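You operate a simulated robot arm through the tools that you are given. There is no shell and no other tool. Be economical: measure what you need, move in short steps, check, and stop when the job is done.

Carry out the task below with a simulated robot arm. There is one attempt and no reset: what you move stays moved.

TASK
Take the foam block from the top of the grey table and leave it in the brown open carton. Then put the tray labelled "good" from the top of the grey table on top of the big brown reel.
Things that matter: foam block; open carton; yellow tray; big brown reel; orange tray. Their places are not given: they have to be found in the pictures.

It is judged by the outcome, as a careful person would: the job done as asked, and still so three seconds after it is handed in. It fails if anything else is knocked over, pushed out of place, dropped, spilled or broken.

THE ROBOT
A 7-joint arm with a two-finger parallel gripper, fixed in place. Base frame: the origin is at the foot of the arm, x ahead of it, y to its left, z up; the work surface is at about z = 0. Lengths are in mm, angles in degrees, forces in N, time in s.
With the tool pointing down near the work surface it reaches from about 240 to 620 mm from the base axis. Its first joint turns from -66.0 to 66.0 degrees. Payload 2.6 kg.
Tool frame: the origin (TCP) lies between the finger pads and is the grasp point; the fingertips stand 30 mm ahead of it; z points along the fingers, y is the line along which they close. The gripper opens to 94 mm. The fingers are 28 mm wide and 10 mm thick; the gripper's body (50 by 96 mm) begins 55 mm behind the TCP.
Orientation is that of the tool frame in the base frame, as a unit quaternion [x, y, z, w]. With the fingers straight down and closing along the base's y, the tool's x points along the base's -x, its y along +y and its z along -z.

THE INTERFACE
- The arm moves only by the tool jog_arm. Its argument "series" is a list of rows, each a list of 7 numbers: the shift along the base's x, y, z in units of 40 mm (1.0 is 40 mm), then the turn, a rotation vector about the base's x, y, z in units of 4 degrees (1.0 is 4 degrees), then the closure in counts, from 0 (fully open) to 255 (shut). In form: [[tx, ty, tz, ax, ay, az, jaw], ...]. A call has 1 to 10 rows; each row shifts and turns the commanded pose from where the row before left it. A call with a number of a shift or a turn outside -1 to 1 is refused whole. A row lasts 0.2 s, in which the tool goes at most 50 mm and 8.6 degrees; a call with a longer step from one row to the next is refused whole, and so is a gripper value outside its range. A pose out of reach is approached as far as the arm can. The call stops where the force on the tool passes 40 N (or 10 N more than at its start, if that is more) or the arm is blocked; 0.2 s more then pass. The fingers move at their own pace (about 72 mm/s each) and stop on an object; they squeeze with about 31 N. The grip force told is the motor's: it shows also when the fingers shut on nothing. Time passes only in rows, and 0.2 s behind the last, so rows that do not move let the fingers close. It gives the time, the measured TCP pose, the force on the tool (base axes), the opening and the grip force at its end, in the units of the frame above (readings bear some noise).
- Cameras (640 x 400 px; columns grow to the right, rows downward): "scene" is fixed at [32.2, 453.7, 549]; the picture's right is [-0.57, -0.82, 0.00], its down [-0.55, 0.38, -0.75] and it looks along [0.62, -0.42, -0.66] (base axes); focal length 243 px, centre (320, 200). "wrist" rides on the gripper at [-37, 0, -58] in the tool frame; the picture's right is [0.00, -1.00, 0.00], its down [0.97, 0.00, -0.24] and it looks along [0.24, 0.00, 0.97] (tool axes); focal length 218 px, centre (320, 200).
- grab_frame(camera): a new picture of that camera. No time passes.
- locate(camera, pixels): there is no depth. For up to 12 entries [column, row, z] of the newest picture of that camera ("zoom" is the newest enlarged one), the place [x, y] in the base frame at which the ray of that pixel passes the height z, good to about 3 mm, but the place of the scene camera against the robot may be out by one fixed shift of up to 18 mm in any direction. No time passes.
- zoom(camera, box): a new picture of the part [left, top, right, bottom] of that camera's present view, enlarged. No time passes.
- job_done(): hands the job in; it is judged then, once.

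Work in short steps. Measure before you move; look again where a grasp or a placing could have gone wrong, and mend it. You have 80 turns and 38 pictures in all, the two below and enlarged ones among them. Open the gripper and draw the arm clear of the work before you hand the job in, unless the task says otherwise; then end with one line.

The tools are called after "Emit:" by a JSON object that holds its "api" and its "payload". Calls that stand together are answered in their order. jog_arm: Moves the arm, as the interface text tells. Its arguments: {"type":"object","properties":{"series":{"type":"array"}},"required":["series"]} The other tools are called the same way: grab_frame (camera) takes a picture; locate (camera, pixels) gives the place at which the rays of pixels pass given heights; zoom (camera, box) takes an enlarged picture of a part of a camera's view; job_done () hands the job in.

At the start:

```text
t: 0.0
tcp_pos: [259.1, 252.1, 354.3]
ee_rot: [0.0, 1.0, 0.001, -0.001]
contact_force: [0.3, 0.3, 0.1]
gripper_width: 93.9
grasp_force: 0.0
```

scene: 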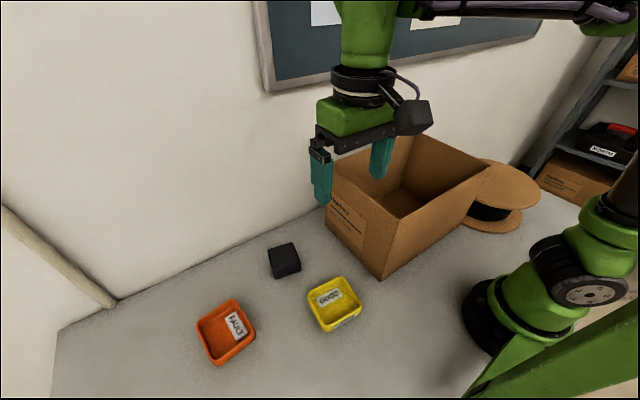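
wrist: 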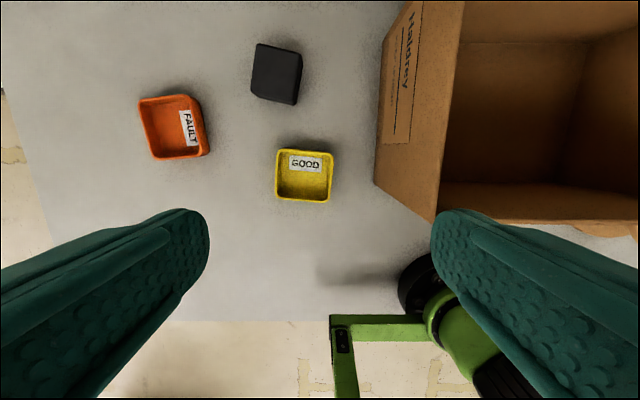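

The wrist view shows the black foam block at about (277,74), the yellow "GOOD" tray at (304,175) and the carton on the right. I'll measure these at a few heights.

Emit:
{"api": "locate", "payload": {"camera": "wrist", "pixels": [[257, 44, 40], [302, 53, 40], [294, 105, 40], [251, 93, 40], [277, 150, 30], [333, 150, 30], [330, 202, 30], [276, 198, 30], [375, 183, 0], [434, 222, 0], [462, 2, 150], [440, 210, 150]]}}

Emit:
{"api": "locate", "payload": {"camera": "scene", "pixels": [[268, 248, 40], [293, 243, 40], [300, 270, 0], [276, 278, 0], [382, 279, 0], [326, 207, 0], [490, 165, 150], [384, 230, 150], [410, 135, 150], [540, 200, 100], [480, 160, 100], [490, 232, 0]]}}

Emit:
{"api": "zoom", "payload": {"camera": "scene", "box": [240, 120, 560, 340]}}

```text
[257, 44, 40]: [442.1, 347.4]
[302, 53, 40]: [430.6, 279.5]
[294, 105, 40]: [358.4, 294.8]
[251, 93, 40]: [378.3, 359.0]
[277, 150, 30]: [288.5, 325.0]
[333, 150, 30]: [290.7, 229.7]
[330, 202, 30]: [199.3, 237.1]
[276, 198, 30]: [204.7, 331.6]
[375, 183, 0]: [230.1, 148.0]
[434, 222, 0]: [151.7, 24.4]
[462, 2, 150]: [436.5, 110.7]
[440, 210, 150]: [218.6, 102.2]
```

```text
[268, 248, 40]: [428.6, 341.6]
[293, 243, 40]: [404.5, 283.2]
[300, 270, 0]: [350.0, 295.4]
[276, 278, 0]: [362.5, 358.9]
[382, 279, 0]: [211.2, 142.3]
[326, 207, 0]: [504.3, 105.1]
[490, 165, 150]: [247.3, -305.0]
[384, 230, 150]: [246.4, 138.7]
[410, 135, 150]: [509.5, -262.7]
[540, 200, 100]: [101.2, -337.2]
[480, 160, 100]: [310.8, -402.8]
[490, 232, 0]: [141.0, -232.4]
```

```text
1.82 times, centred on (400, 230) of scene
```

zoom: 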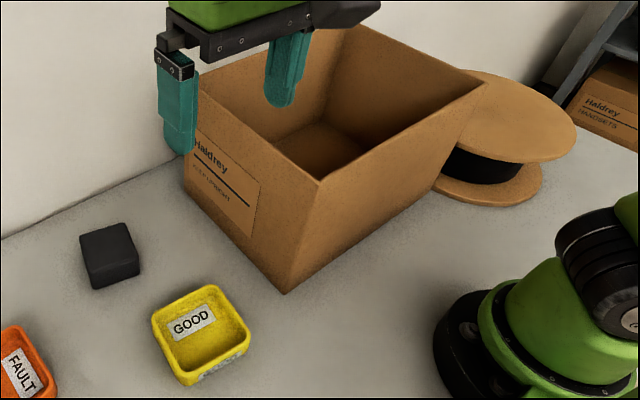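

Emit:
{"api": "locate", "payload": {"camera": "scene", "pixels": [[399, 219, 120], [399, 219, 150], [399, 219, 180], [399, 219, 210], [492, 167, 150], [492, 167, 180], [416, 136, 150], [416, 136, 180], [540, 195, 80], [488, 159, 80], [500, 236, 0], [335, 287, 30]]}}

Emit:
{"api": "locate", "payload": {"camera": "wrist", "pixels": [[434, 222, 120], [434, 222, 150], [434, 222, 180], [434, 222, 210], [462, 2, 180], [404, 2, 0], [375, 183, 0], [440, 188, 180]]}}

```text
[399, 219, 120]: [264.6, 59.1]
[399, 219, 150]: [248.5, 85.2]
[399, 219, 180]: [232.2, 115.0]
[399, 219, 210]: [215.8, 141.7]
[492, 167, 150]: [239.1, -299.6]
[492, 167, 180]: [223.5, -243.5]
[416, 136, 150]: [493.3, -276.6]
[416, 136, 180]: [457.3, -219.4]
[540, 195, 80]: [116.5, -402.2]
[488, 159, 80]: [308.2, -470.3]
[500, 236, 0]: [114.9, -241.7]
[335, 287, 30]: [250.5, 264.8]
```

```text
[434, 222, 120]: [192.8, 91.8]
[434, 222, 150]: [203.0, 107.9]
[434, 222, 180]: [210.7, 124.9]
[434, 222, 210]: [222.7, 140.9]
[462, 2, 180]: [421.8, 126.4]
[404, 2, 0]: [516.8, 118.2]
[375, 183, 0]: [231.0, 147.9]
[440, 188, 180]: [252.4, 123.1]
```

Carton is about 210 high, with its near-left corner around (225,145). I'll move over the foam block for a closer look.

Emit:
{"api": "jog_arm", "payload": {"series": [[0.7, 0.34, -0.67, 0, 0, 0, 0], [0.7, 0.34, -0.67, 0, 0, 0, 0], [0.7, 0.34, -0.67, 0, 0, 0, 0], [0.7, 0.34, -0.67, 0, 0, 0, 0], [0.7, 0.34, -0.67, 0, 0, 0, 0], [0, 0, 0, 0, 0, 0, 0]]}}

Emit:
{"api": "grab_frame", "payload": {"camera": "wrist"}}

Emit:
{"api": "grab_frame", "payload": {"camera": "scene"}}

```text
t: 1.4
tcp_pos: [399.7, 317.6, 219.8]
ee_rot: [-0.001, 1.0, -0.001, 0.0]
contact_force: [0.7, 0.0, 0.4]
gripper_width: 94.3
grasp_force: 0.1
```

```text
34 pictures are left
```

wrist: 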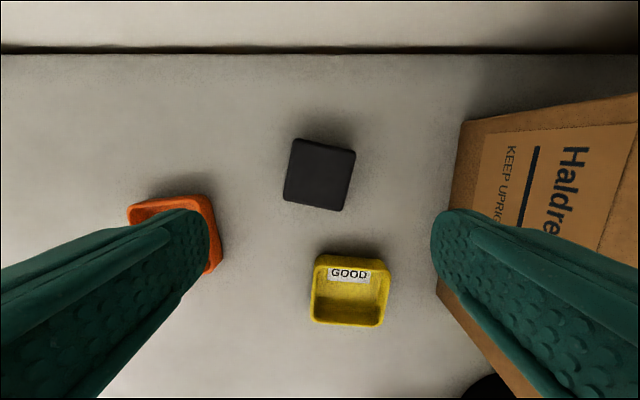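

```text
33 pictures are left
```

scene: 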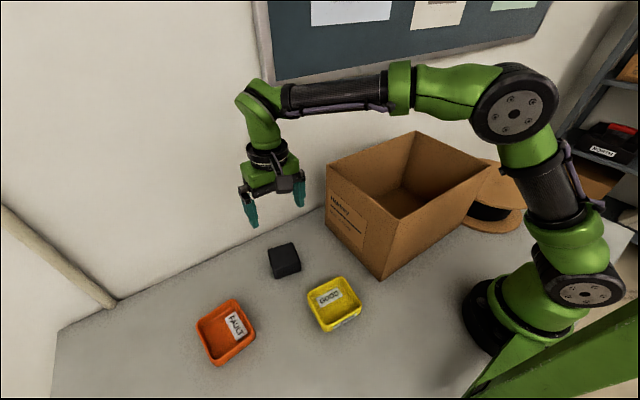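

Emit:
{"api": "locate", "payload": {"camera": "wrist", "pixels": [[296, 138, 45], [356, 152, 45], [343, 212, 45], [283, 200, 45], [296, 138, 30], [356, 152, 30], [343, 212, 30], [283, 200, 30], [316, 255, 30], [391, 262, 30], [383, 327, 30], [310, 321, 30]]}}

Emit:
{"api": "zoom", "payload": {"camera": "wrist", "box": [260, 120, 420, 340]}}

Emit:
{"api": "zoom", "payload": {"camera": "scene", "box": [180, 230, 380, 370]}}

```text
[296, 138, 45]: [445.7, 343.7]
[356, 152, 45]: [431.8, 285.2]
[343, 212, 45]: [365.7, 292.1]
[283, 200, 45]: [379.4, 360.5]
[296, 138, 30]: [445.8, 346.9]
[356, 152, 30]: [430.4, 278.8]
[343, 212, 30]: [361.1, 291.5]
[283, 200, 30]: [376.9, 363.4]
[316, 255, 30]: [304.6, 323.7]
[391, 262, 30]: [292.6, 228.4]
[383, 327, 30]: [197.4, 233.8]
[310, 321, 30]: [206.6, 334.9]
```

```text
1.82 times, centred on (340, 230) of wrist
```

zoom: 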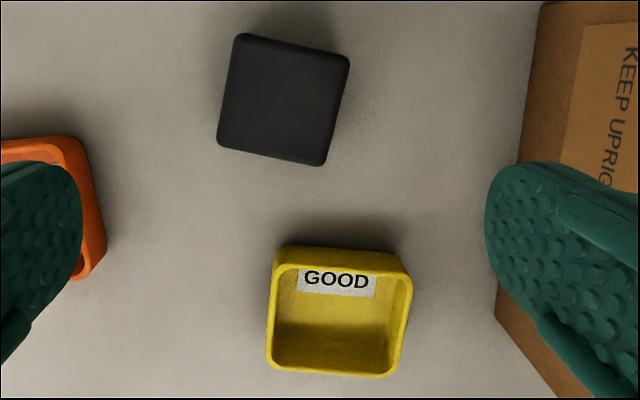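

```text
2.86 times, centred on (280, 300) of scene
```

zoom: 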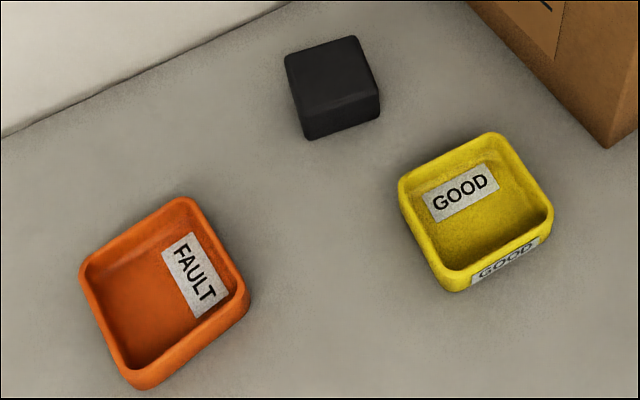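

The block is about 66 mm square and 45 high, centred near (405,321) and turned about -11.5°. I'll align the gripper and descend around it.

Emit:
{"api": "jog_arm", "payload": {"series": [[0.07, 0.04, -0.5, 0, 0, -1, 0], [0.06, 0.04, -0.5, 0, 0, -1, 0], [0, 0, -0.7, 0, 0, -0.9, 0], [0, 0, -0.8, 0, 0, 0, 0], [0, 0, -0.8, 0, 0, 0, 0], [0, 0, -0.7, 0, 0, 0, 0], [0, 0, -0.5, 0, 0, 0, 0], [0, 0, 0, 0, 0, 0, 0]]}}

Emit:
{"api": "grab_frame", "payload": {"camera": "wrist"}}

```text
t: 3.2
tcp_pos: [404.8, 322.3, 40.6]
ee_rot: [0.101, 0.995, 0.001, 0.001]
contact_force: [0.7, 0.9, -0.1]
gripper_width: 94.1
grasp_force: 0.1
```

```text
30 pictures are left
```

wrist: 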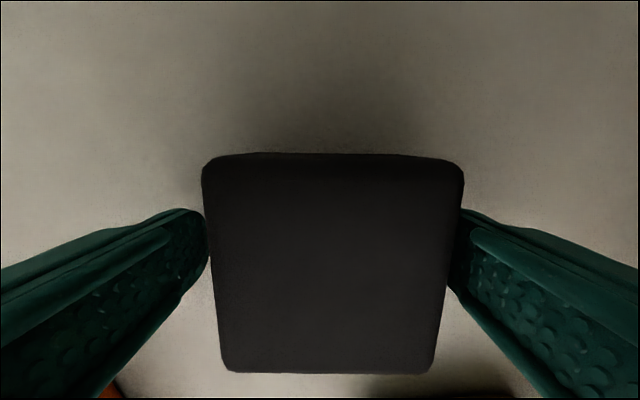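

The block sits square between the fingers (columns 205–462). I close and lift slightly.

Emit:
{"api": "jog_arm", "payload": {"series": [[0, 0, 0, 0, 0, 0, 255], [0, 0, 0, 0, 0, 0, 255], [0, 0, 0, 0, 0, 0, 255], [0, 0, 0, 0, 0, 0, 255], [0, 0, 0.5, 0, 0, 0, 255], [0, 0, 0.5, 0, 0, 0, 255], [0, 0, 0, 0, 0, 0, 255]]}}

```text
t: 4.8
tcp_pos: [404.9, 322.7, 81.1]
ee_rot: [0.1, 0.995, 0.0, 0.0]
contact_force: [-0.3, -0.1, 0.0]
gripper_width: 73.3
grasp_force: 31.3
```

Grip holds (73 mm, 31 N). I lift well above the carton rim and move partway toward it for a look.

Emit:
{"api": "jog_arm", "payload": {"series": [[0, 0, 1, 0, 0, 0, 255], [0, 0, 1, 0, 0, 0, 255], [0, 0, 1, 0, 0, 0, 255], [0, 0, 1, 0, 0, 0, 255], [0, 0, 1, 0, 0, 0, 255], [0, 0, 1, 0, 0, 0, 255], [0, 0, 0.7, 0, 0, 0, 255], [0, 0, 0, 0, 0, 0, 255]]}}

Emit:
{"api": "jog_arm", "payload": {"series": [[-0.2, -1, 0, 0, 0, 0.5, 255], [-0.2, -1, 0, 0, 0, 0.5, 255], [-0.2, -1, 0, 0, 0, 0.5, 255], [-0.2, -1, 0, 0, 0, 0.5, 255], [-0.2, -1, 0, 0, 0, 0.5, 255], [-0.2, -1, 0, 0, 0, 0.4, 255], [-0.2, -1, 0, 0, 0, 0, 255], [-0.2, -0.8, 0, 0, 0, 0, 255], [0, 0, 0, 0, 0, 0, 255]]}}

Emit:
{"api": "grab_frame", "payload": {"camera": "wrist"}}

Emit:
{"api": "grab_frame", "payload": {"camera": "scene"}}

```text
t: 6.6
tcp_pos: [403.3, 324.4, 346.8]
ee_rot: [0.101, 0.995, 0.0, 0.0]
contact_force: [-0.1, -0.2, 0.2]
gripper_width: 73.7
grasp_force: 30.5
```

```text
t: 8.6
tcp_pos: [341.0, 10.2, 348.6]
ee_rot: [0.0, 1.0, 0.001, 0.0]
contact_force: [-0.1, 0.0, -1.2]
gripper_width: 73.5
grasp_force: 31.1
```

```text
29 pictures are left
```

wrist: 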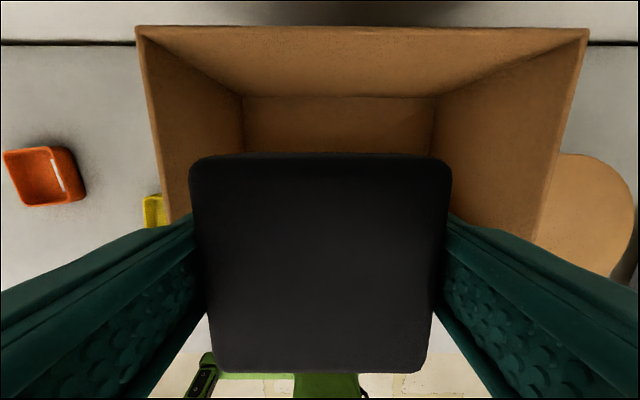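

```text
28 pictures are left
```

scene: 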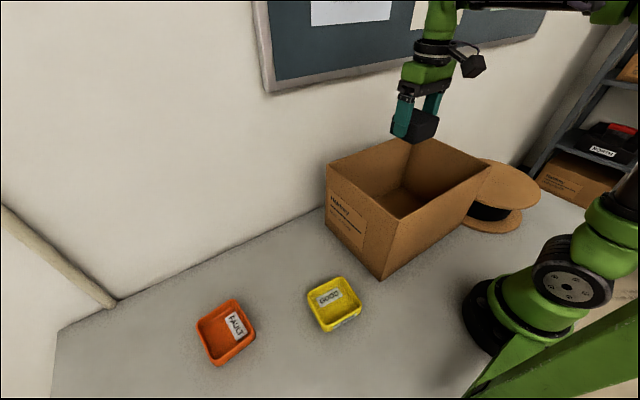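

Emit:
{"api": "locate", "payload": {"camera": "wrist", "pixels": [[137, 27, 210], [590, 29, 210], [137, 27, 190], [590, 29, 190], [168, 222, 210], [245, 97, 0], [433, 97, 0], [634, 210, 90], [565, 154, 90], [610, 277, 90], [500, 200, 0]]}}

Emit:
{"api": "locate", "payload": {"camera": "scene", "pixels": [[326, 167, 210], [399, 219, 210], [491, 167, 210], [326, 167, 190], [399, 219, 190], [491, 167, 190], [542, 200, 90], [487, 158, 90], [510, 209, 90], [525, 222, 0], [480, 229, 0]]}}

```text
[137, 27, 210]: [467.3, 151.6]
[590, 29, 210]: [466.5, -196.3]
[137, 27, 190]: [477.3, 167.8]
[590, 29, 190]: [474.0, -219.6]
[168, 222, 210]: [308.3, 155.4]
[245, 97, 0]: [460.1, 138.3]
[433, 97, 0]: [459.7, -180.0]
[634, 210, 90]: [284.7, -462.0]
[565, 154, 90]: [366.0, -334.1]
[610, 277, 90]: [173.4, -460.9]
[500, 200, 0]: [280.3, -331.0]
```

```text
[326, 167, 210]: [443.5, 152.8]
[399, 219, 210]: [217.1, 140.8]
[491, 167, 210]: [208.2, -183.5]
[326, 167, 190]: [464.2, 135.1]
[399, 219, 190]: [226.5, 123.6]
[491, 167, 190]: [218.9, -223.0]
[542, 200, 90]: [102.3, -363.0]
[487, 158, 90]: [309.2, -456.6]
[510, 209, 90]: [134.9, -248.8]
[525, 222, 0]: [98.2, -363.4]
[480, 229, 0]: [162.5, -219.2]
```

Carton interior spans roughly x 225–465, y −190–147, rim about 210. I centre at about (348,0) and lower into it.

Emit:
{"api": "jog_arm", "payload": {"series": [[0.1, -0.2, -0.8, 0, 0, 0, 255], [0.1, -0.2, -0.8, 0, 0, 0, 255], [0, 0, -0.8, 0, 0, 0, 255], [0, 0, -0.8, 0, 0, 0, 255], [0, 0, -0.8, 0, 0, 0, 255], [0, 0, -0.8, 0, 0, 0, 255], [0, 0, -0.8, 0, 0, 0, 255], [0, 0, 0, 0, 0, 0, 255]]}}

Emit:
{"api": "grab_frame", "payload": {"camera": "scene"}}

```text
t: 10.4
tcp_pos: [347.3, -5.7, 122.7]
ee_rot: [0.0, 1.0, 0.001, 0.0]
contact_force: [0.0, -0.3, -0.1]
gripper_width: 73.3
grasp_force: 30.8
```

```text
27 pictures are left
```

scene: 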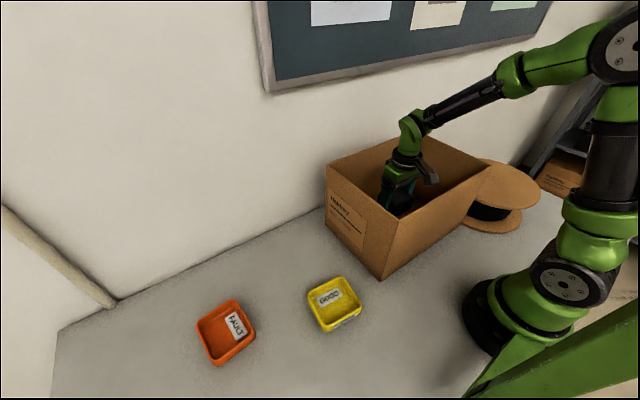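

Clear so far; I lower the last ~76 mm slowly.

Emit:
{"api": "jog_arm", "payload": {"series": [[0, 0, -0.5, 0, 0, 0, 255], [0, 0, -0.5, 0, 0, 0, 255], [0, 0, -0.4, 0, 0, 0, 255], [0, 0, -0.3, 0, 0, 0, 255], [0, 0, -0.2, 0, 0, 0, 255], [0, 0, 0, 0, 0, 0, 255]]}}

```text
t: 11.8
tcp_pos: [347.5, -6.4, 47.1]
ee_rot: [0.0, 1.0, 0.001, 0.001]
contact_force: [1.0, 0.2, 0.2]
gripper_width: 73.4
grasp_force: 30.5
```

Emit:
{"api": "jog_arm", "payload": {"series": [[0, 0, -0.05, 0, 0, 0, 255], [0, 0, -0.05, 0, 0, 0, 255], [0, 0, 0, 0, 0, 0, 255]]}}

```text
t: 12.4
tcp_pos: [348.6, -6.0, 47.0]
ee_rot: [0.002, 1.0, -0.001, 0.001]
contact_force: [-3.6, -1.0, 6.5]
gripper_width: 73.2
grasp_force: 30.8
stopped in row 3: the force on the tool passed its limit (the readings are from after the stop); the commanded pose is now the measured one
```

The block touches the carton floor. I release and rise straight up.

Emit:
{"api": "jog_arm", "payload": {"series": [[0, 0, 0, 0, 0, 0, 0], [0, 0, 0, 0, 0, 0, 0], [0, 0, 0.3, 0, 0, 0, 0], [0, 0, 0.7, 0, 0, 0, 0], [0, 0, 1, 0, 0, 0, 0], [0, 0, 1, 0, 0, 0, 0], [0, 0, 1, 0, 0, 0, 0], [0, 0, 1, 0, 0, 0, 0], [0, 0, 1, 0, 0, 0, 0], [0, 0, 1, 0, 0, 0, 0]]}}

Emit:
{"api": "jog_arm", "payload": {"series": [[0, 0, 1, 0, 0, 0, 0], [0, 0, 1, 0, 0, 0, 0], [0, 0, 0, 0, 0, 0, 0]]}}

Emit:
{"api": "grab_frame", "payload": {"camera": "wrist"}}

```text
t: 14.6
tcp_pos: [346.4, -5.9, 325.7]
ee_rot: [0.001, 1.0, 0.0, 0.002]
contact_force: [0.2, 0.3, 0.0]
gripper_width: 93.8
grasp_force: 0.0
```

```text
t: 15.4
tcp_pos: [346.5, -4.1, 405.1]
ee_rot: [0.001, 1.0, 0.0, 0.001]
contact_force: [-0.1, 0.2, 0.1]
gripper_width: 93.8
grasp_force: 0.0
```

```text
26 pictures are left
```

wrist: 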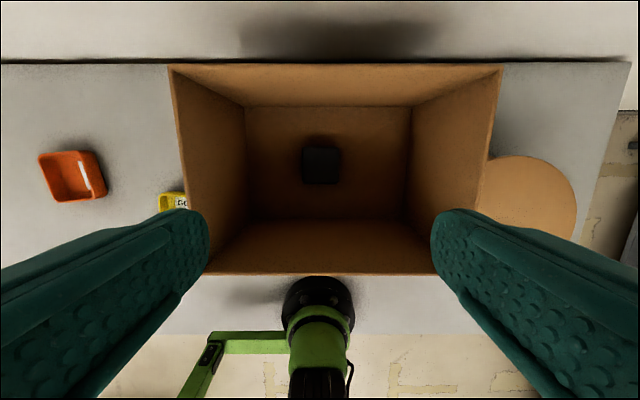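

Block sits in the carton. Next I inspect the reel (right, around (520,200)) from above.

Emit:
{"api": "jog_arm", "payload": {"series": [[-0.1, -1, 0, 0, 0, 0, 0], [-0.1, -1, 0, 0, 0, 0, 0], [-0.1, -1, 0, 0, 0, 0, 0], [-0.1, -1, 0, 0, 0, 0, 0], [-0.1, -1, 0, 0, 0, 0, 0], [-0.1, -1, 0, 0, 0, 0, 0], [-0.1, -1, 0, 0, 0, 0, 0], [0, -1, 0, 0, 0, 0, 0], [0, 0, 0, 0, 0, 0, 0]]}}

Emit:
{"api": "grab_frame", "payload": {"camera": "wrist"}}

Emit:
{"api": "zoom", "payload": {"camera": "scene", "box": [440, 130, 600, 250]}}

```text
t: 17.4
tcp_pos: [320.4, -327.2, 404.5]
ee_rot: [0.001, 1.0, 0.001, 0.001]
contact_force: [0.3, -0.5, -1.1]
gripper_width: 93.7
grasp_force: 0.0
```

```text
25 pictures are left
```

wrist: 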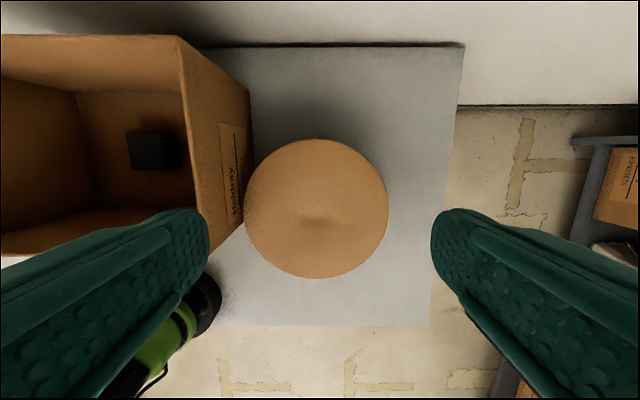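

```text
3.33 times, centred on (520, 190) of scene
```

zoom: 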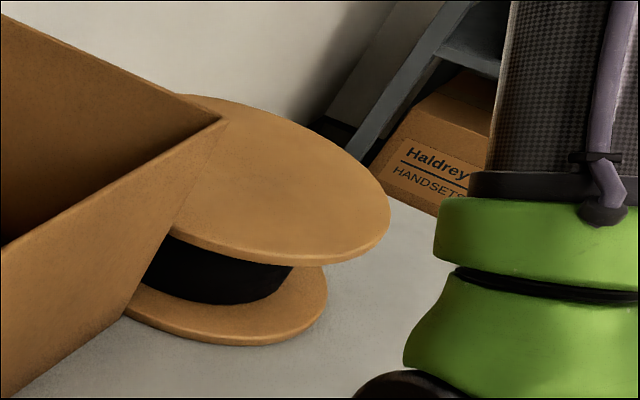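

Emit:
{"api": "locate", "payload": {"camera": "wrist", "pixels": [[317, 208, 60], [317, 208, 90], [317, 208, 120], [245, 208, 90], [389, 208, 90], [317, 140, 90], [317, 279, 90], [245, 208, 60], [389, 208, 60]]}}

Emit:
{"api": "locate", "payload": {"camera": "scene", "pixels": [[541, 196, 60], [541, 196, 90], [541, 196, 120], [516, 208, 60], [516, 208, 90], [516, 208, 120], [494, 233, 0], [517, 219, 0]]}}

```text
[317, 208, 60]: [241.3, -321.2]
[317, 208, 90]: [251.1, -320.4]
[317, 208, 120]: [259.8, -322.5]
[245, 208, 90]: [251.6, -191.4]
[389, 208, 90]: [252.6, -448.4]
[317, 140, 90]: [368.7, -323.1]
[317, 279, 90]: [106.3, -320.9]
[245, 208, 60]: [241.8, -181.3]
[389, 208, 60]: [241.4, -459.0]
```

```text
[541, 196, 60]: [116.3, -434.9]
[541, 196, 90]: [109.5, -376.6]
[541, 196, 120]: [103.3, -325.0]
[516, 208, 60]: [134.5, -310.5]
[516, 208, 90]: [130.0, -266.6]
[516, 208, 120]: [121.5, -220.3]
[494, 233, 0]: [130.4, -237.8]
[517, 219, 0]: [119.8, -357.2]
```

Reel top centre is about (242,-321), radius ~126, height ~100. Now I return above the yellow tray, staying high.

Emit:
{"api": "jog_arm", "payload": {"series": [[0, 1, 0, 0, 0, 0, 0], [0, 1, 0, 0, 0, 0, 0], [0, 1, 0, 0, 0, 0, 0], [0, 1, 0, 0, 0, 0, 0], [0, 1, 0, 0, 0, 0, 0], [0, 1, 0, 0, 0, 0, 0], [0, 1, 0, 0, 0, 0, 0], [0, 1, 0, 0, 0, 0, 0], [0, 1, 0, 0, 0, 0, 0], [0, 1, 0, 0, 0, 0, 0]]}}

Emit:
{"api": "jog_arm", "payload": {"series": [[0, 1, 0, 0, 0, 0, 0], [0, 1, 0, 0, 0, 0, 0], [-0.2, 1, 0, 0, 0, 0, 0], [-0.2, 1, 0, 0, 0, 0, 0], [-0.2, 1, 0, 0, 0, 0, 0], [-0.1, 0, -1, 0, 0, 0, 0], [0, 0, -1, 0, 0, 0, 0], [0, 0, -1, 0, 0, 0, 0], [0, 0, -0.9, 0, 0, 0, 0], [0, 0, 0, 0, 0, 0, 0]]}}

Emit:
{"api": "grab_frame", "payload": {"camera": "wrist"}}

```text
t: 19.6
tcp_pos: [319.9, 75.9, 407.5]
ee_rot: [0.002, 1.0, 0.0, 0.001]
contact_force: [-0.8, -0.7, -0.6]
gripper_width: 93.8
grasp_force: 0.0
```

```text
t: 21.8
tcp_pos: [292.1, 275.4, 250.3]
ee_rot: [0.002, 1.0, 0.002, 0.001]
contact_force: [0.3, 0.2, 0.4]
gripper_width: 94.2
grasp_force: 0.1
```

```text
23 pictures are left
```

wrist: 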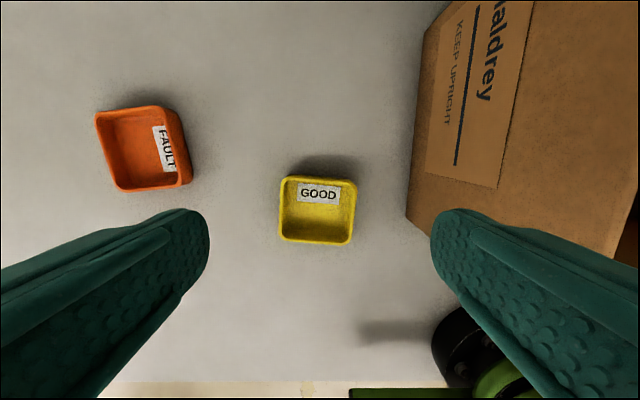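

Emit:
{"api": "locate", "payload": {"camera": "wrist", "pixels": [[284, 177, 40], [356, 181, 40], [351, 245, 40], [279, 240, 40], [320, 179, 40], [316, 243, 40], [281, 208, 40], [354, 212, 40]]}}

Emit:
{"api": "jog_arm", "payload": {"series": [[0, 0.1, -0.9, 0, 0, 0, 0], [0, 0, -0.9, 0, 0, 0, 0], [0, 0, -0.9, 0, 0, 0, 0], [0, 0, 0, 0, 0, 0, 0]]}}

Emit:
{"api": "grab_frame", "payload": {"camera": "wrist"}}

```text
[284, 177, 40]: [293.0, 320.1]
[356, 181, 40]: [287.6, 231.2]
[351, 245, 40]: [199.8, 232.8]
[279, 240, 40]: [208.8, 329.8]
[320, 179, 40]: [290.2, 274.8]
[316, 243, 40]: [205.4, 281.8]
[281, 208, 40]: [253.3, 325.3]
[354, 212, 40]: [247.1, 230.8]
```

```text
t: 22.8
tcp_pos: [294.1, 277.7, 141.9]
ee_rot: [0.001, 1.0, 0.001, 0.001]
contact_force: [-0.4, 0.2, -0.9]
gripper_width: 93.9
grasp_force: 0.0
```

```text
22 pictures are left
```

wrist: 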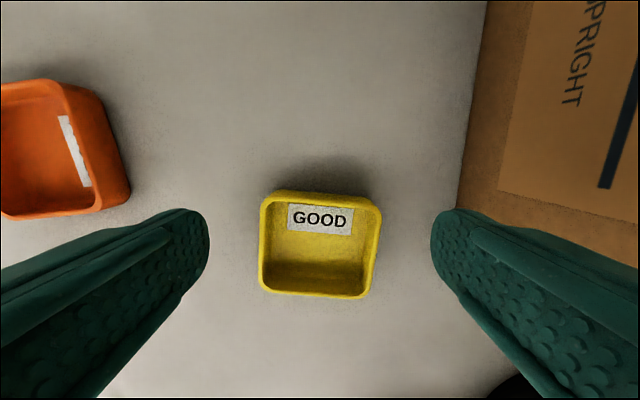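

Emit:
{"api": "zoom", "payload": {"camera": "wrist", "box": [230, 170, 410, 310]}}

Emit:
{"api": "locate", "payload": {"camera": "wrist", "pixels": [[264, 191, 40], [382, 204, 40], [374, 298, 40], [260, 292, 40], [260, 245, 30], [378, 250, 30], [260, 245, 40], [378, 250, 40], [260, 245, 50], [378, 250, 50]]}}

```text
2.86 times, centred on (320, 240) of wrist
```

zoom: 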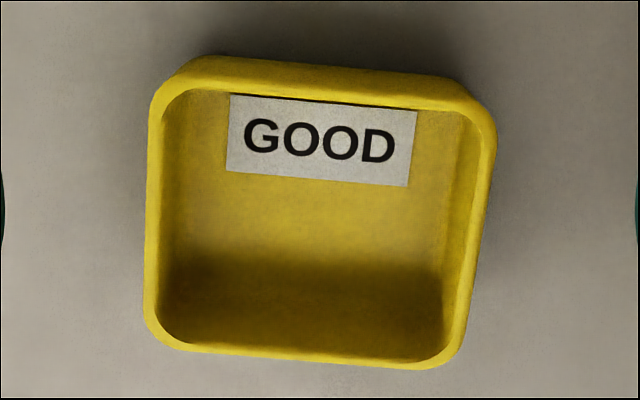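

```text
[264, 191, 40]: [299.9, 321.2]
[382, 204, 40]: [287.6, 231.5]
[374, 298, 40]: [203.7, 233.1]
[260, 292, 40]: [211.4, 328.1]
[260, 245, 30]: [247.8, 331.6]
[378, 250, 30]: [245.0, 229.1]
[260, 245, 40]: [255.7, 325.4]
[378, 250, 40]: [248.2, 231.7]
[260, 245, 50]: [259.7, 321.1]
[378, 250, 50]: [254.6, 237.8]
```

Two views agree on a rim height of about 40 mm and a tray of roughly 94×88 mm, centred (250,278), yaw ≈ -4.5°. That's too wide for a full grasp, so I'll pinch the -y wall (mid ≈ (247,234.5)) with the jaws at about 50 mm; first I move above it.

Emit:
{"api": "jog_arm", "payload": {"series": [[-0.6, -0.54, 0, 0, 0, -0.6, 119], [-0.58, -0.54, 0, 0, 0, -0.5, 119], [0, 0, -0.8, 0, 0, 0, 119], [0, 0, 0, 0, 0, 0, 119]]}}

Emit:
{"api": "grab_frame", "payload": {"camera": "wrist"}}

```text
t: 23.8
tcp_pos: [246.1, 233.2, 110.4]
ee_rot: [0.04, 0.999, 0.0, 0.001]
contact_force: [-0.8, -0.3, -0.2]
gripper_width: 50.2
grasp_force: 0.0
```

```text
20 pictures are left
```

wrist: 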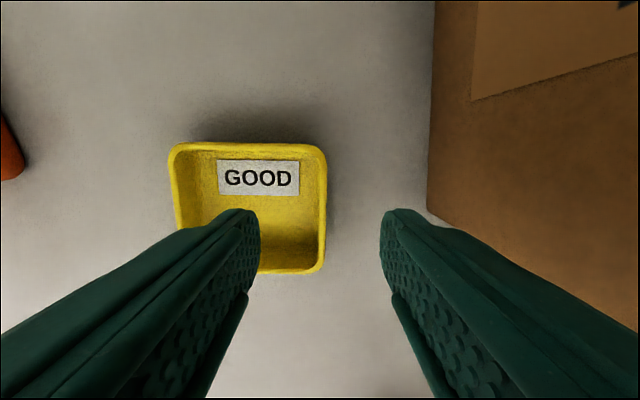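

The -y wall is at column ~322, midway between the fingers and aligned. I descend to z≈45 around it.

Emit:
{"api": "jog_arm", "payload": {"series": [[0, 0.02, -0.6, 0, 0, 0, 119], [0, 0, -0.5, 0, 0, 0, 119], [0, 0, -0.5, 0, 0, 0, 119], [0, 0, 0, 0, 0, 0, 119]]}}

Emit:
{"api": "grab_frame", "payload": {"camera": "wrist"}}

```text
t: 24.8
tcp_pos: [247.6, 234.5, 45.7]
ee_rot: [0.04, 0.999, 0.0, 0.0]
contact_force: [-1.5, 0.6, -0.8]
gripper_width: 50.2
grasp_force: 0.1
```

```text
19 pictures are left
```

wrist: 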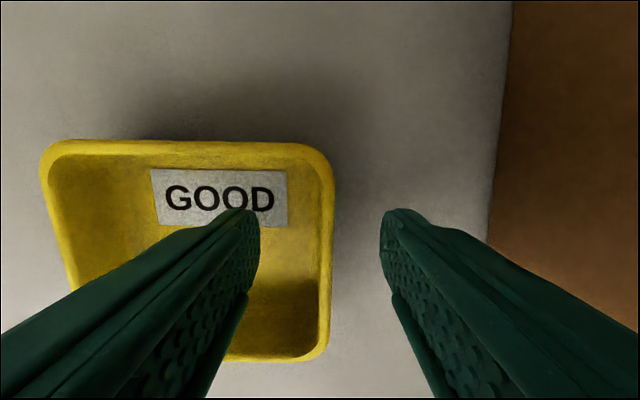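

One finger is inside and one outside. I close on the wall and lift a little to check.

Emit:
{"api": "jog_arm", "payload": {"series": [[0, 0, 0, 0, 0, 0, 200], [0, 0, 0, 0, 0, 0, 255], [0, 0, 0, 0, 0, 0, 255], [0, 0, 0, 0, 0, 0, 255], [0, 0, 0.3, 0, 0, 0, 255], [0, 0, 0.5, 0, 0, 0, 255], [0, 0, 0.7, 0, 0, 0, 255], [0, 0, 0, 0, 0, 0, 255]]}}

Emit:
{"api": "grab_frame", "payload": {"camera": "wrist"}}

Emit:
{"api": "grab_frame", "payload": {"camera": "scene"}}

```text
t: 26.6
tcp_pos: [245.5, 235.2, 106.7]
ee_rot: [0.04, 0.999, 0.0, 0.001]
contact_force: [-0.8, -0.2, -0.6]
gripper_width: 4.4
grasp_force: 31.0
```

```text
18 pictures are left
```

wrist: 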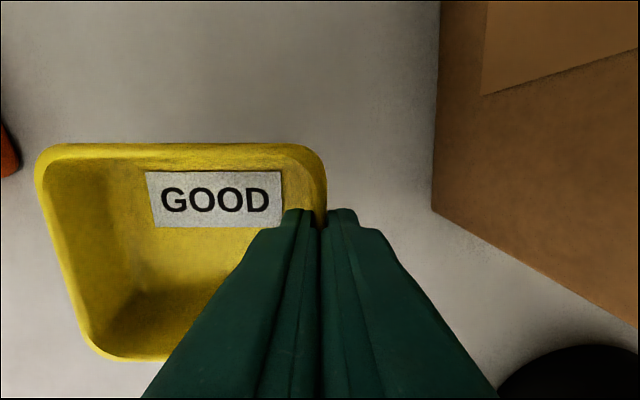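

```text
17 pictures are left
```

scene: 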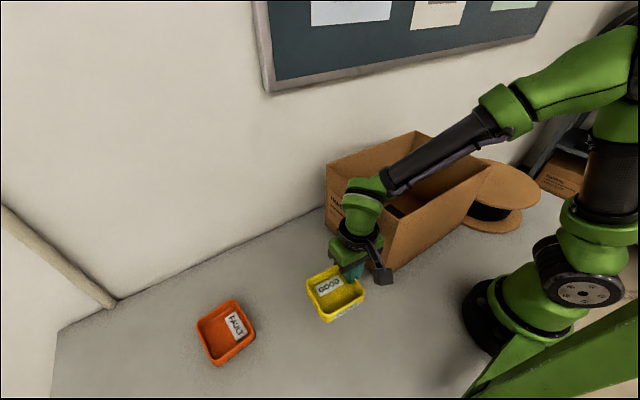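

The tray is held level. I raise it well above the carton rim, then traverse to the reel.

Emit:
{"api": "jog_arm", "payload": {"series": [[0.1, 0, 0.9, 0, 0, 0, 255], [0.2, 0, 0.9, 0, 0, 0, 255], [0.2, 0, 0.9, 0, 0, 0, 255], [0.2, 0, 0.9, 0, 0, 0, 255], [0.2, 0, 0.9, 0, 0, 0, 255], [0.2, 0, 0.9, 0, 0, 0, 255], [0.2, 0, 0.7, 0, 0, 0, 255], [0, 0, 0, 0, 0, 0, 255]]}}

Emit:
{"api": "jog_arm", "payload": {"series": [[0, -0.8, 0, 0, 0, 0, 255], [0, -0.8, 0, 0, 0, 0, 255], [0, -0.8, 0, 0, 0, 0, 255], [0, -0.8, 0, 0, 0, 0, 255], [0, -0.8, 0, 0, 0, 0, 255], [0, -0.8, 0, 0, 0, 0, 255], [0, -0.8, 0, 0, 0, 0, 255], [0, -0.8, 0, 0, 0, 0, 255], [0, -0.8, 0, 0, 0, 0, 255], [0, -0.8, 0, 0, 0, 0, 255]]}}

Emit:
{"api": "jog_arm", "payload": {"series": [[0, -0.8, 0, 0, 0, 0, 255], [0, -0.8, 0, 0, 0, 0, 255], [0, -0.8, 0, 0, 0, 0, 255], [0, -0.8, 0, 0, 0, 0, 255], [-0.2, -0.8, 0, 0, 0, 0, 255], [-0.2, -0.8, 0, 0, 0, 0, 255], [-0.3, -0.8, 0, 0, 0, 0, 255], [-0.3, -0.8, 0, 0, 0, 0, 255], [-0.3, -0.6, 0, 0, 0, 0, 255], [0, 0, 0, 0, 0, 0, 255]]}}

Emit:
{"api": "grab_frame", "payload": {"camera": "wrist"}}

Emit:
{"api": "grab_frame", "payload": {"camera": "scene"}}

```text
t: 28.4
tcp_pos: [296.2, 235.8, 348.9]
ee_rot: [0.039, 0.999, 0.0, 0.001]
contact_force: [-0.2, -0.5, -0.6]
gripper_width: 3.8
grasp_force: 31.3
```

```text
t: 30.6
tcp_pos: [297.4, -84.9, 349.7]
ee_rot: [0.039, 0.999, 0.0, 0.0]
contact_force: [-0.1, -0.5, -0.5]
gripper_width: 4.1
grasp_force: 31.3
```

```text
t: 32.8
tcp_pos: [245.4, -364.4, 349.1]
ee_rot: [0.039, 0.999, 0.0, 0.001]
contact_force: [0.4, 0.2, 0.3]
gripper_width: 4.3
grasp_force: 31.2
```

```text
16 pictures are left
```

wrist: 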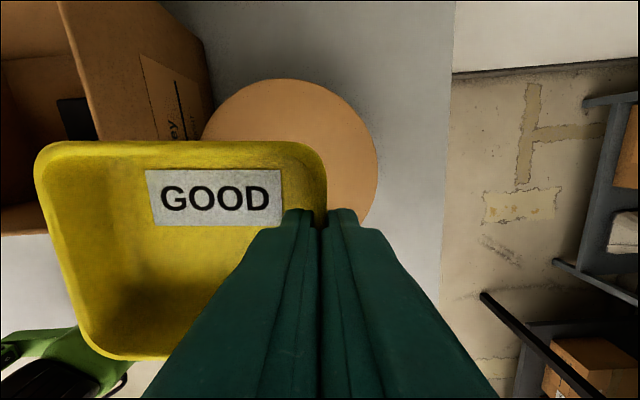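

```text
15 pictures are left
```

scene: 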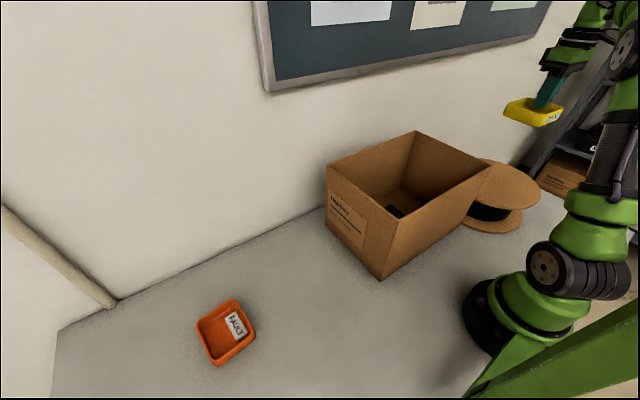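

Emit:
{"api": "locate", "payload": {"camera": "wrist", "pixels": [[378, 165, 100], [293, 79, 100], [378, 165, 85], [293, 79, 85], [202, 135, 100], [366, 115, 100], [370, 205, 100]]}}

```text
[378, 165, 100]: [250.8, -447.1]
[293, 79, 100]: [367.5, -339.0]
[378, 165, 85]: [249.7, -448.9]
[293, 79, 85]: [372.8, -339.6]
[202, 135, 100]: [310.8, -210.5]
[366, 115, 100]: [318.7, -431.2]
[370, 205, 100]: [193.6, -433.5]
```

Reel centre refines to about (249,-323); the tray centre is now right over it at (249,-321). I lower partway, then look from the scene camera.

Emit:
{"api": "jog_arm", "payload": {"series": [[0, 0, -0.7, 0, 0, 0, 255], [0, 0, -0.7, 0, 0, 0, 255], [0, 0, -0.7, 0, 0, 0, 255], [0, 0, -0.7, 0, 0, 0, 255], [0, 0, -0.7, 0, 0, 0, 255], [0, 0, -0.7, 0, 0, 0, 255], [0, 0, 0, 0, 0, 0, 255]]}}

Emit:
{"api": "zoom", "payload": {"camera": "scene", "box": [420, 100, 620, 240]}}

```text
t: 34.4
tcp_pos: [246.6, -363.7, 181.2]
ee_rot: [0.04, 0.999, -0.001, 0.001]
contact_force: [-0.1, -0.9, -2.0]
gripper_width: 4.2
grasp_force: 31.0
```

```text
2.86 times, centred on (520, 170) of scene
```

zoom: 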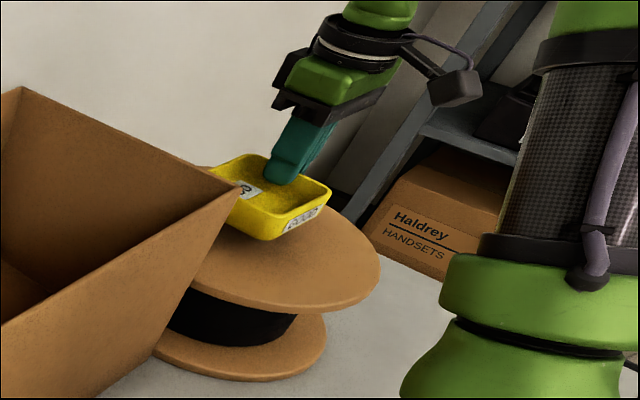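

Above the reel with clearance. I lower in small steps, watching force.

Emit:
{"api": "jog_arm", "payload": {"series": [[0, 0, -0.15, 0, 0, 0, 255], [0, 0, -0.15, 0, 0, 0, 255], [0, 0, -0.1, 0, 0, 0, 255], [0, 0, -0.1, 0, 0, 0, 255], [0, 0, 0, 0, 0, 0, 255]]}}

Emit:
{"api": "zoom", "payload": {"camera": "scene", "box": [460, 130, 580, 220]}}

```text
t: 35.6
tcp_pos: [244.1, -364.0, 161.7]
ee_rot: [0.041, 0.999, 0.001, 0.001]
contact_force: [-0.8, 0.1, -1.7]
gripper_width: 4.4
grasp_force: 31.6
```

```text
4.44 times, centred on (520, 175) of scene
```

zoom: 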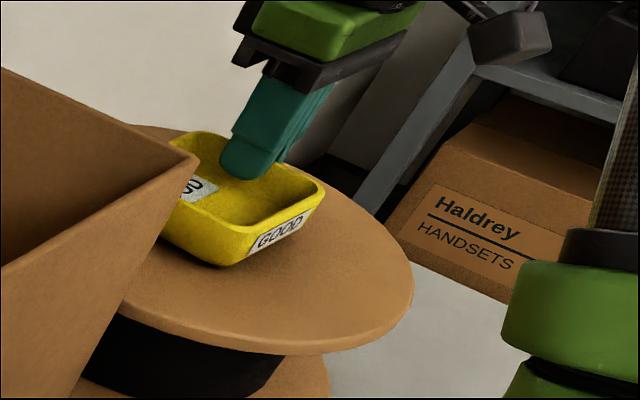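

Emit:
{"api": "jog_arm", "payload": {"series": [[0, 0, -0.1, 0, 0, 0, 255], [0, 0, -0.1, 0, 0, 0, 255], [0, 0, 0, 0, 0, 0, 255]]}}

Emit:
{"api": "jog_arm", "payload": {"series": [[0, 0, -0.06, 0, 0, 0, 255], [0, 0, -0.06, 0, 0, 0, 255], [0, 0, 0, 0, 0, 0, 255]]}}

```text
t: 36.4
tcp_pos: [246.1, -364.4, 156.4]
ee_rot: [0.041, 0.999, -0.001, 0.003]
contact_force: [-4.2, 5.9, 25.7]
gripper_width: 4.1
grasp_force: 30.9
```

```text
t: 37.2
tcp_pos: [245.9, -364.5, 150.3]
ee_rot: [0.039, 0.999, -0.003, 0.003]
contact_force: [2.6, -2.8, 23.4]
gripper_width: 4.1
grasp_force: 30.6
```

Contact occurred around z≈157 and the tool went a bit further; I check the tray before releasing.

Emit:
{"api": "zoom", "payload": {"camera": "scene", "box": [460, 130, 580, 220]}}

Emit:
{"api": "grab_frame", "payload": {"camera": "wrist"}}

```text
4.44 times, centred on (520, 175) of scene
```

zoom: 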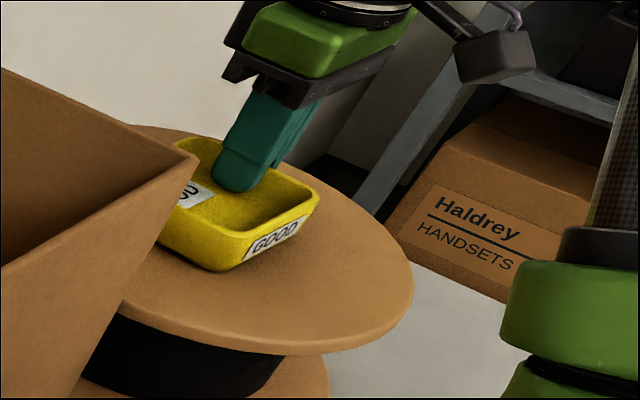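

```text
11 pictures are left
```

wrist: 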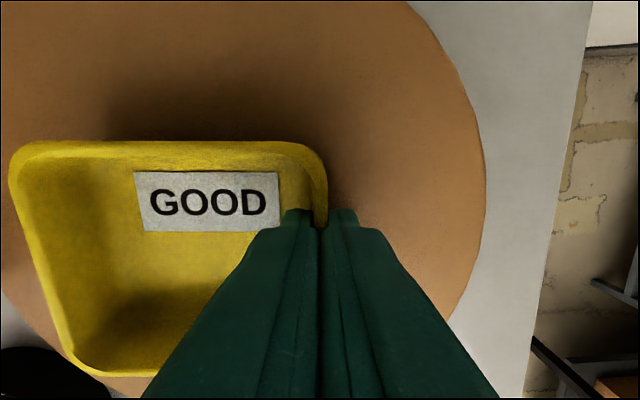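

Tray is resting flat on the reel, centred. I ease off the press by 2 mm, open partly, and rise straight up.

Emit:
{"api": "jog_arm", "payload": {"series": [[0, 0, 0.05, 0, 0, 0, 255], [0, 0, 0, 0, 0, 0, 235], [0, 0, 0, 0, 0, 0, 180], [0, 0, 0, 0, 0, 0, 140], [0, 0, 0, 0, 0, 0, 140], [0, 0, 0.3, 0, 0, 0, 140], [0, 0, 0.6, 0, 0, 0, 140], [0, 0, 0.9, 0, 0, 0, 140], [0, 0, 0.9, 0, 0, 0, 140], [0, 0, 0, 0, 0, 0, 140]]}}

Emit:
{"api": "grab_frame", "payload": {"camera": "wrist"}}

```text
t: 39.4
tcp_pos: [245.9, -363.1, 260.8]
ee_rot: [0.04, 0.999, 0.001, 0.0]
contact_force: [-0.4, 0.2, 0.8]
gripper_width: 42.3
grasp_force: 0.1
```

```text
10 pictures are left
```

wrist: 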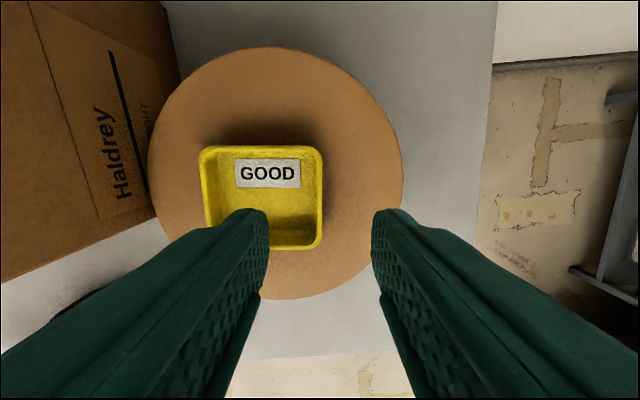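

Tray sits well within the reel. I raise further, open fully, and draw clear, then check the whole scene.

Emit:
{"api": "jog_arm", "payload": {"series": [[0, 0, 1, 0, 0, 0, 0], [0, 0, 1, 0, 0, 0, 0], [0, 0, 1, 0, 0, 0, 0], [0.3, 0.8, 0.3, 0, 0, 0, 0], [0.3, 0.8, 0, 0, 0, 0, 0], [0.3, 0.8, 0, 0, 0, 0, 0], [0.3, 0.8, 0, 0, 0, 0, 0], [0, 0.8, 0, 0, 0, 0, 0], [0, 0.8, 0, 0, 0, 0, 0], [0, 0, 0, 0, 0, 0, 0]]}}

Emit:
{"api": "grab_frame", "payload": {"camera": "scene"}}

Emit:
{"api": "grab_frame", "payload": {"camera": "wrist"}}

```text
t: 41.6
tcp_pos: [293.6, -170.8, 392.3]
ee_rot: [0.039, 0.999, 0.001, 0.0]
contact_force: [-0.7, 0.3, -0.6]
gripper_width: 94.1
grasp_force: 0.1
```

```text
9 pictures are left
```

scene: 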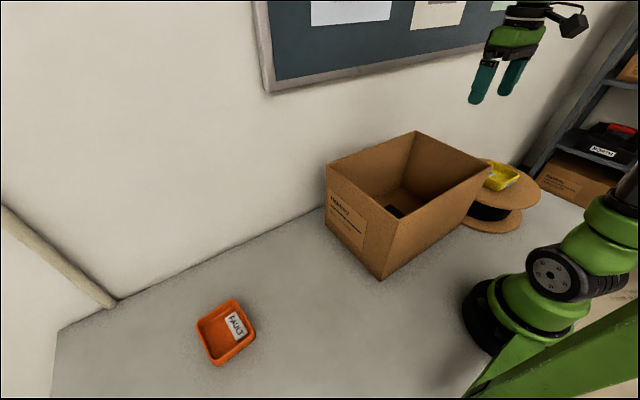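

```text
8 pictures are left
```

wrist: 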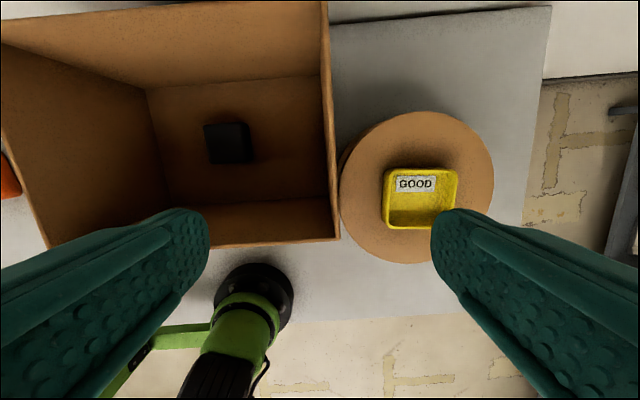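

The block is in the carton, the "good" tray is on the reel, everything else is unmoved, and the arm is clear with the gripper open, so I hand in.

Emit:
{"api": "job_done", "payload": {}}

```text
The job is handed in.
```

The foam block is in the open carton and the yellow "good" tray is on top of the big brown reel; the last pictures showed nothing else moved, and the job is handed in.
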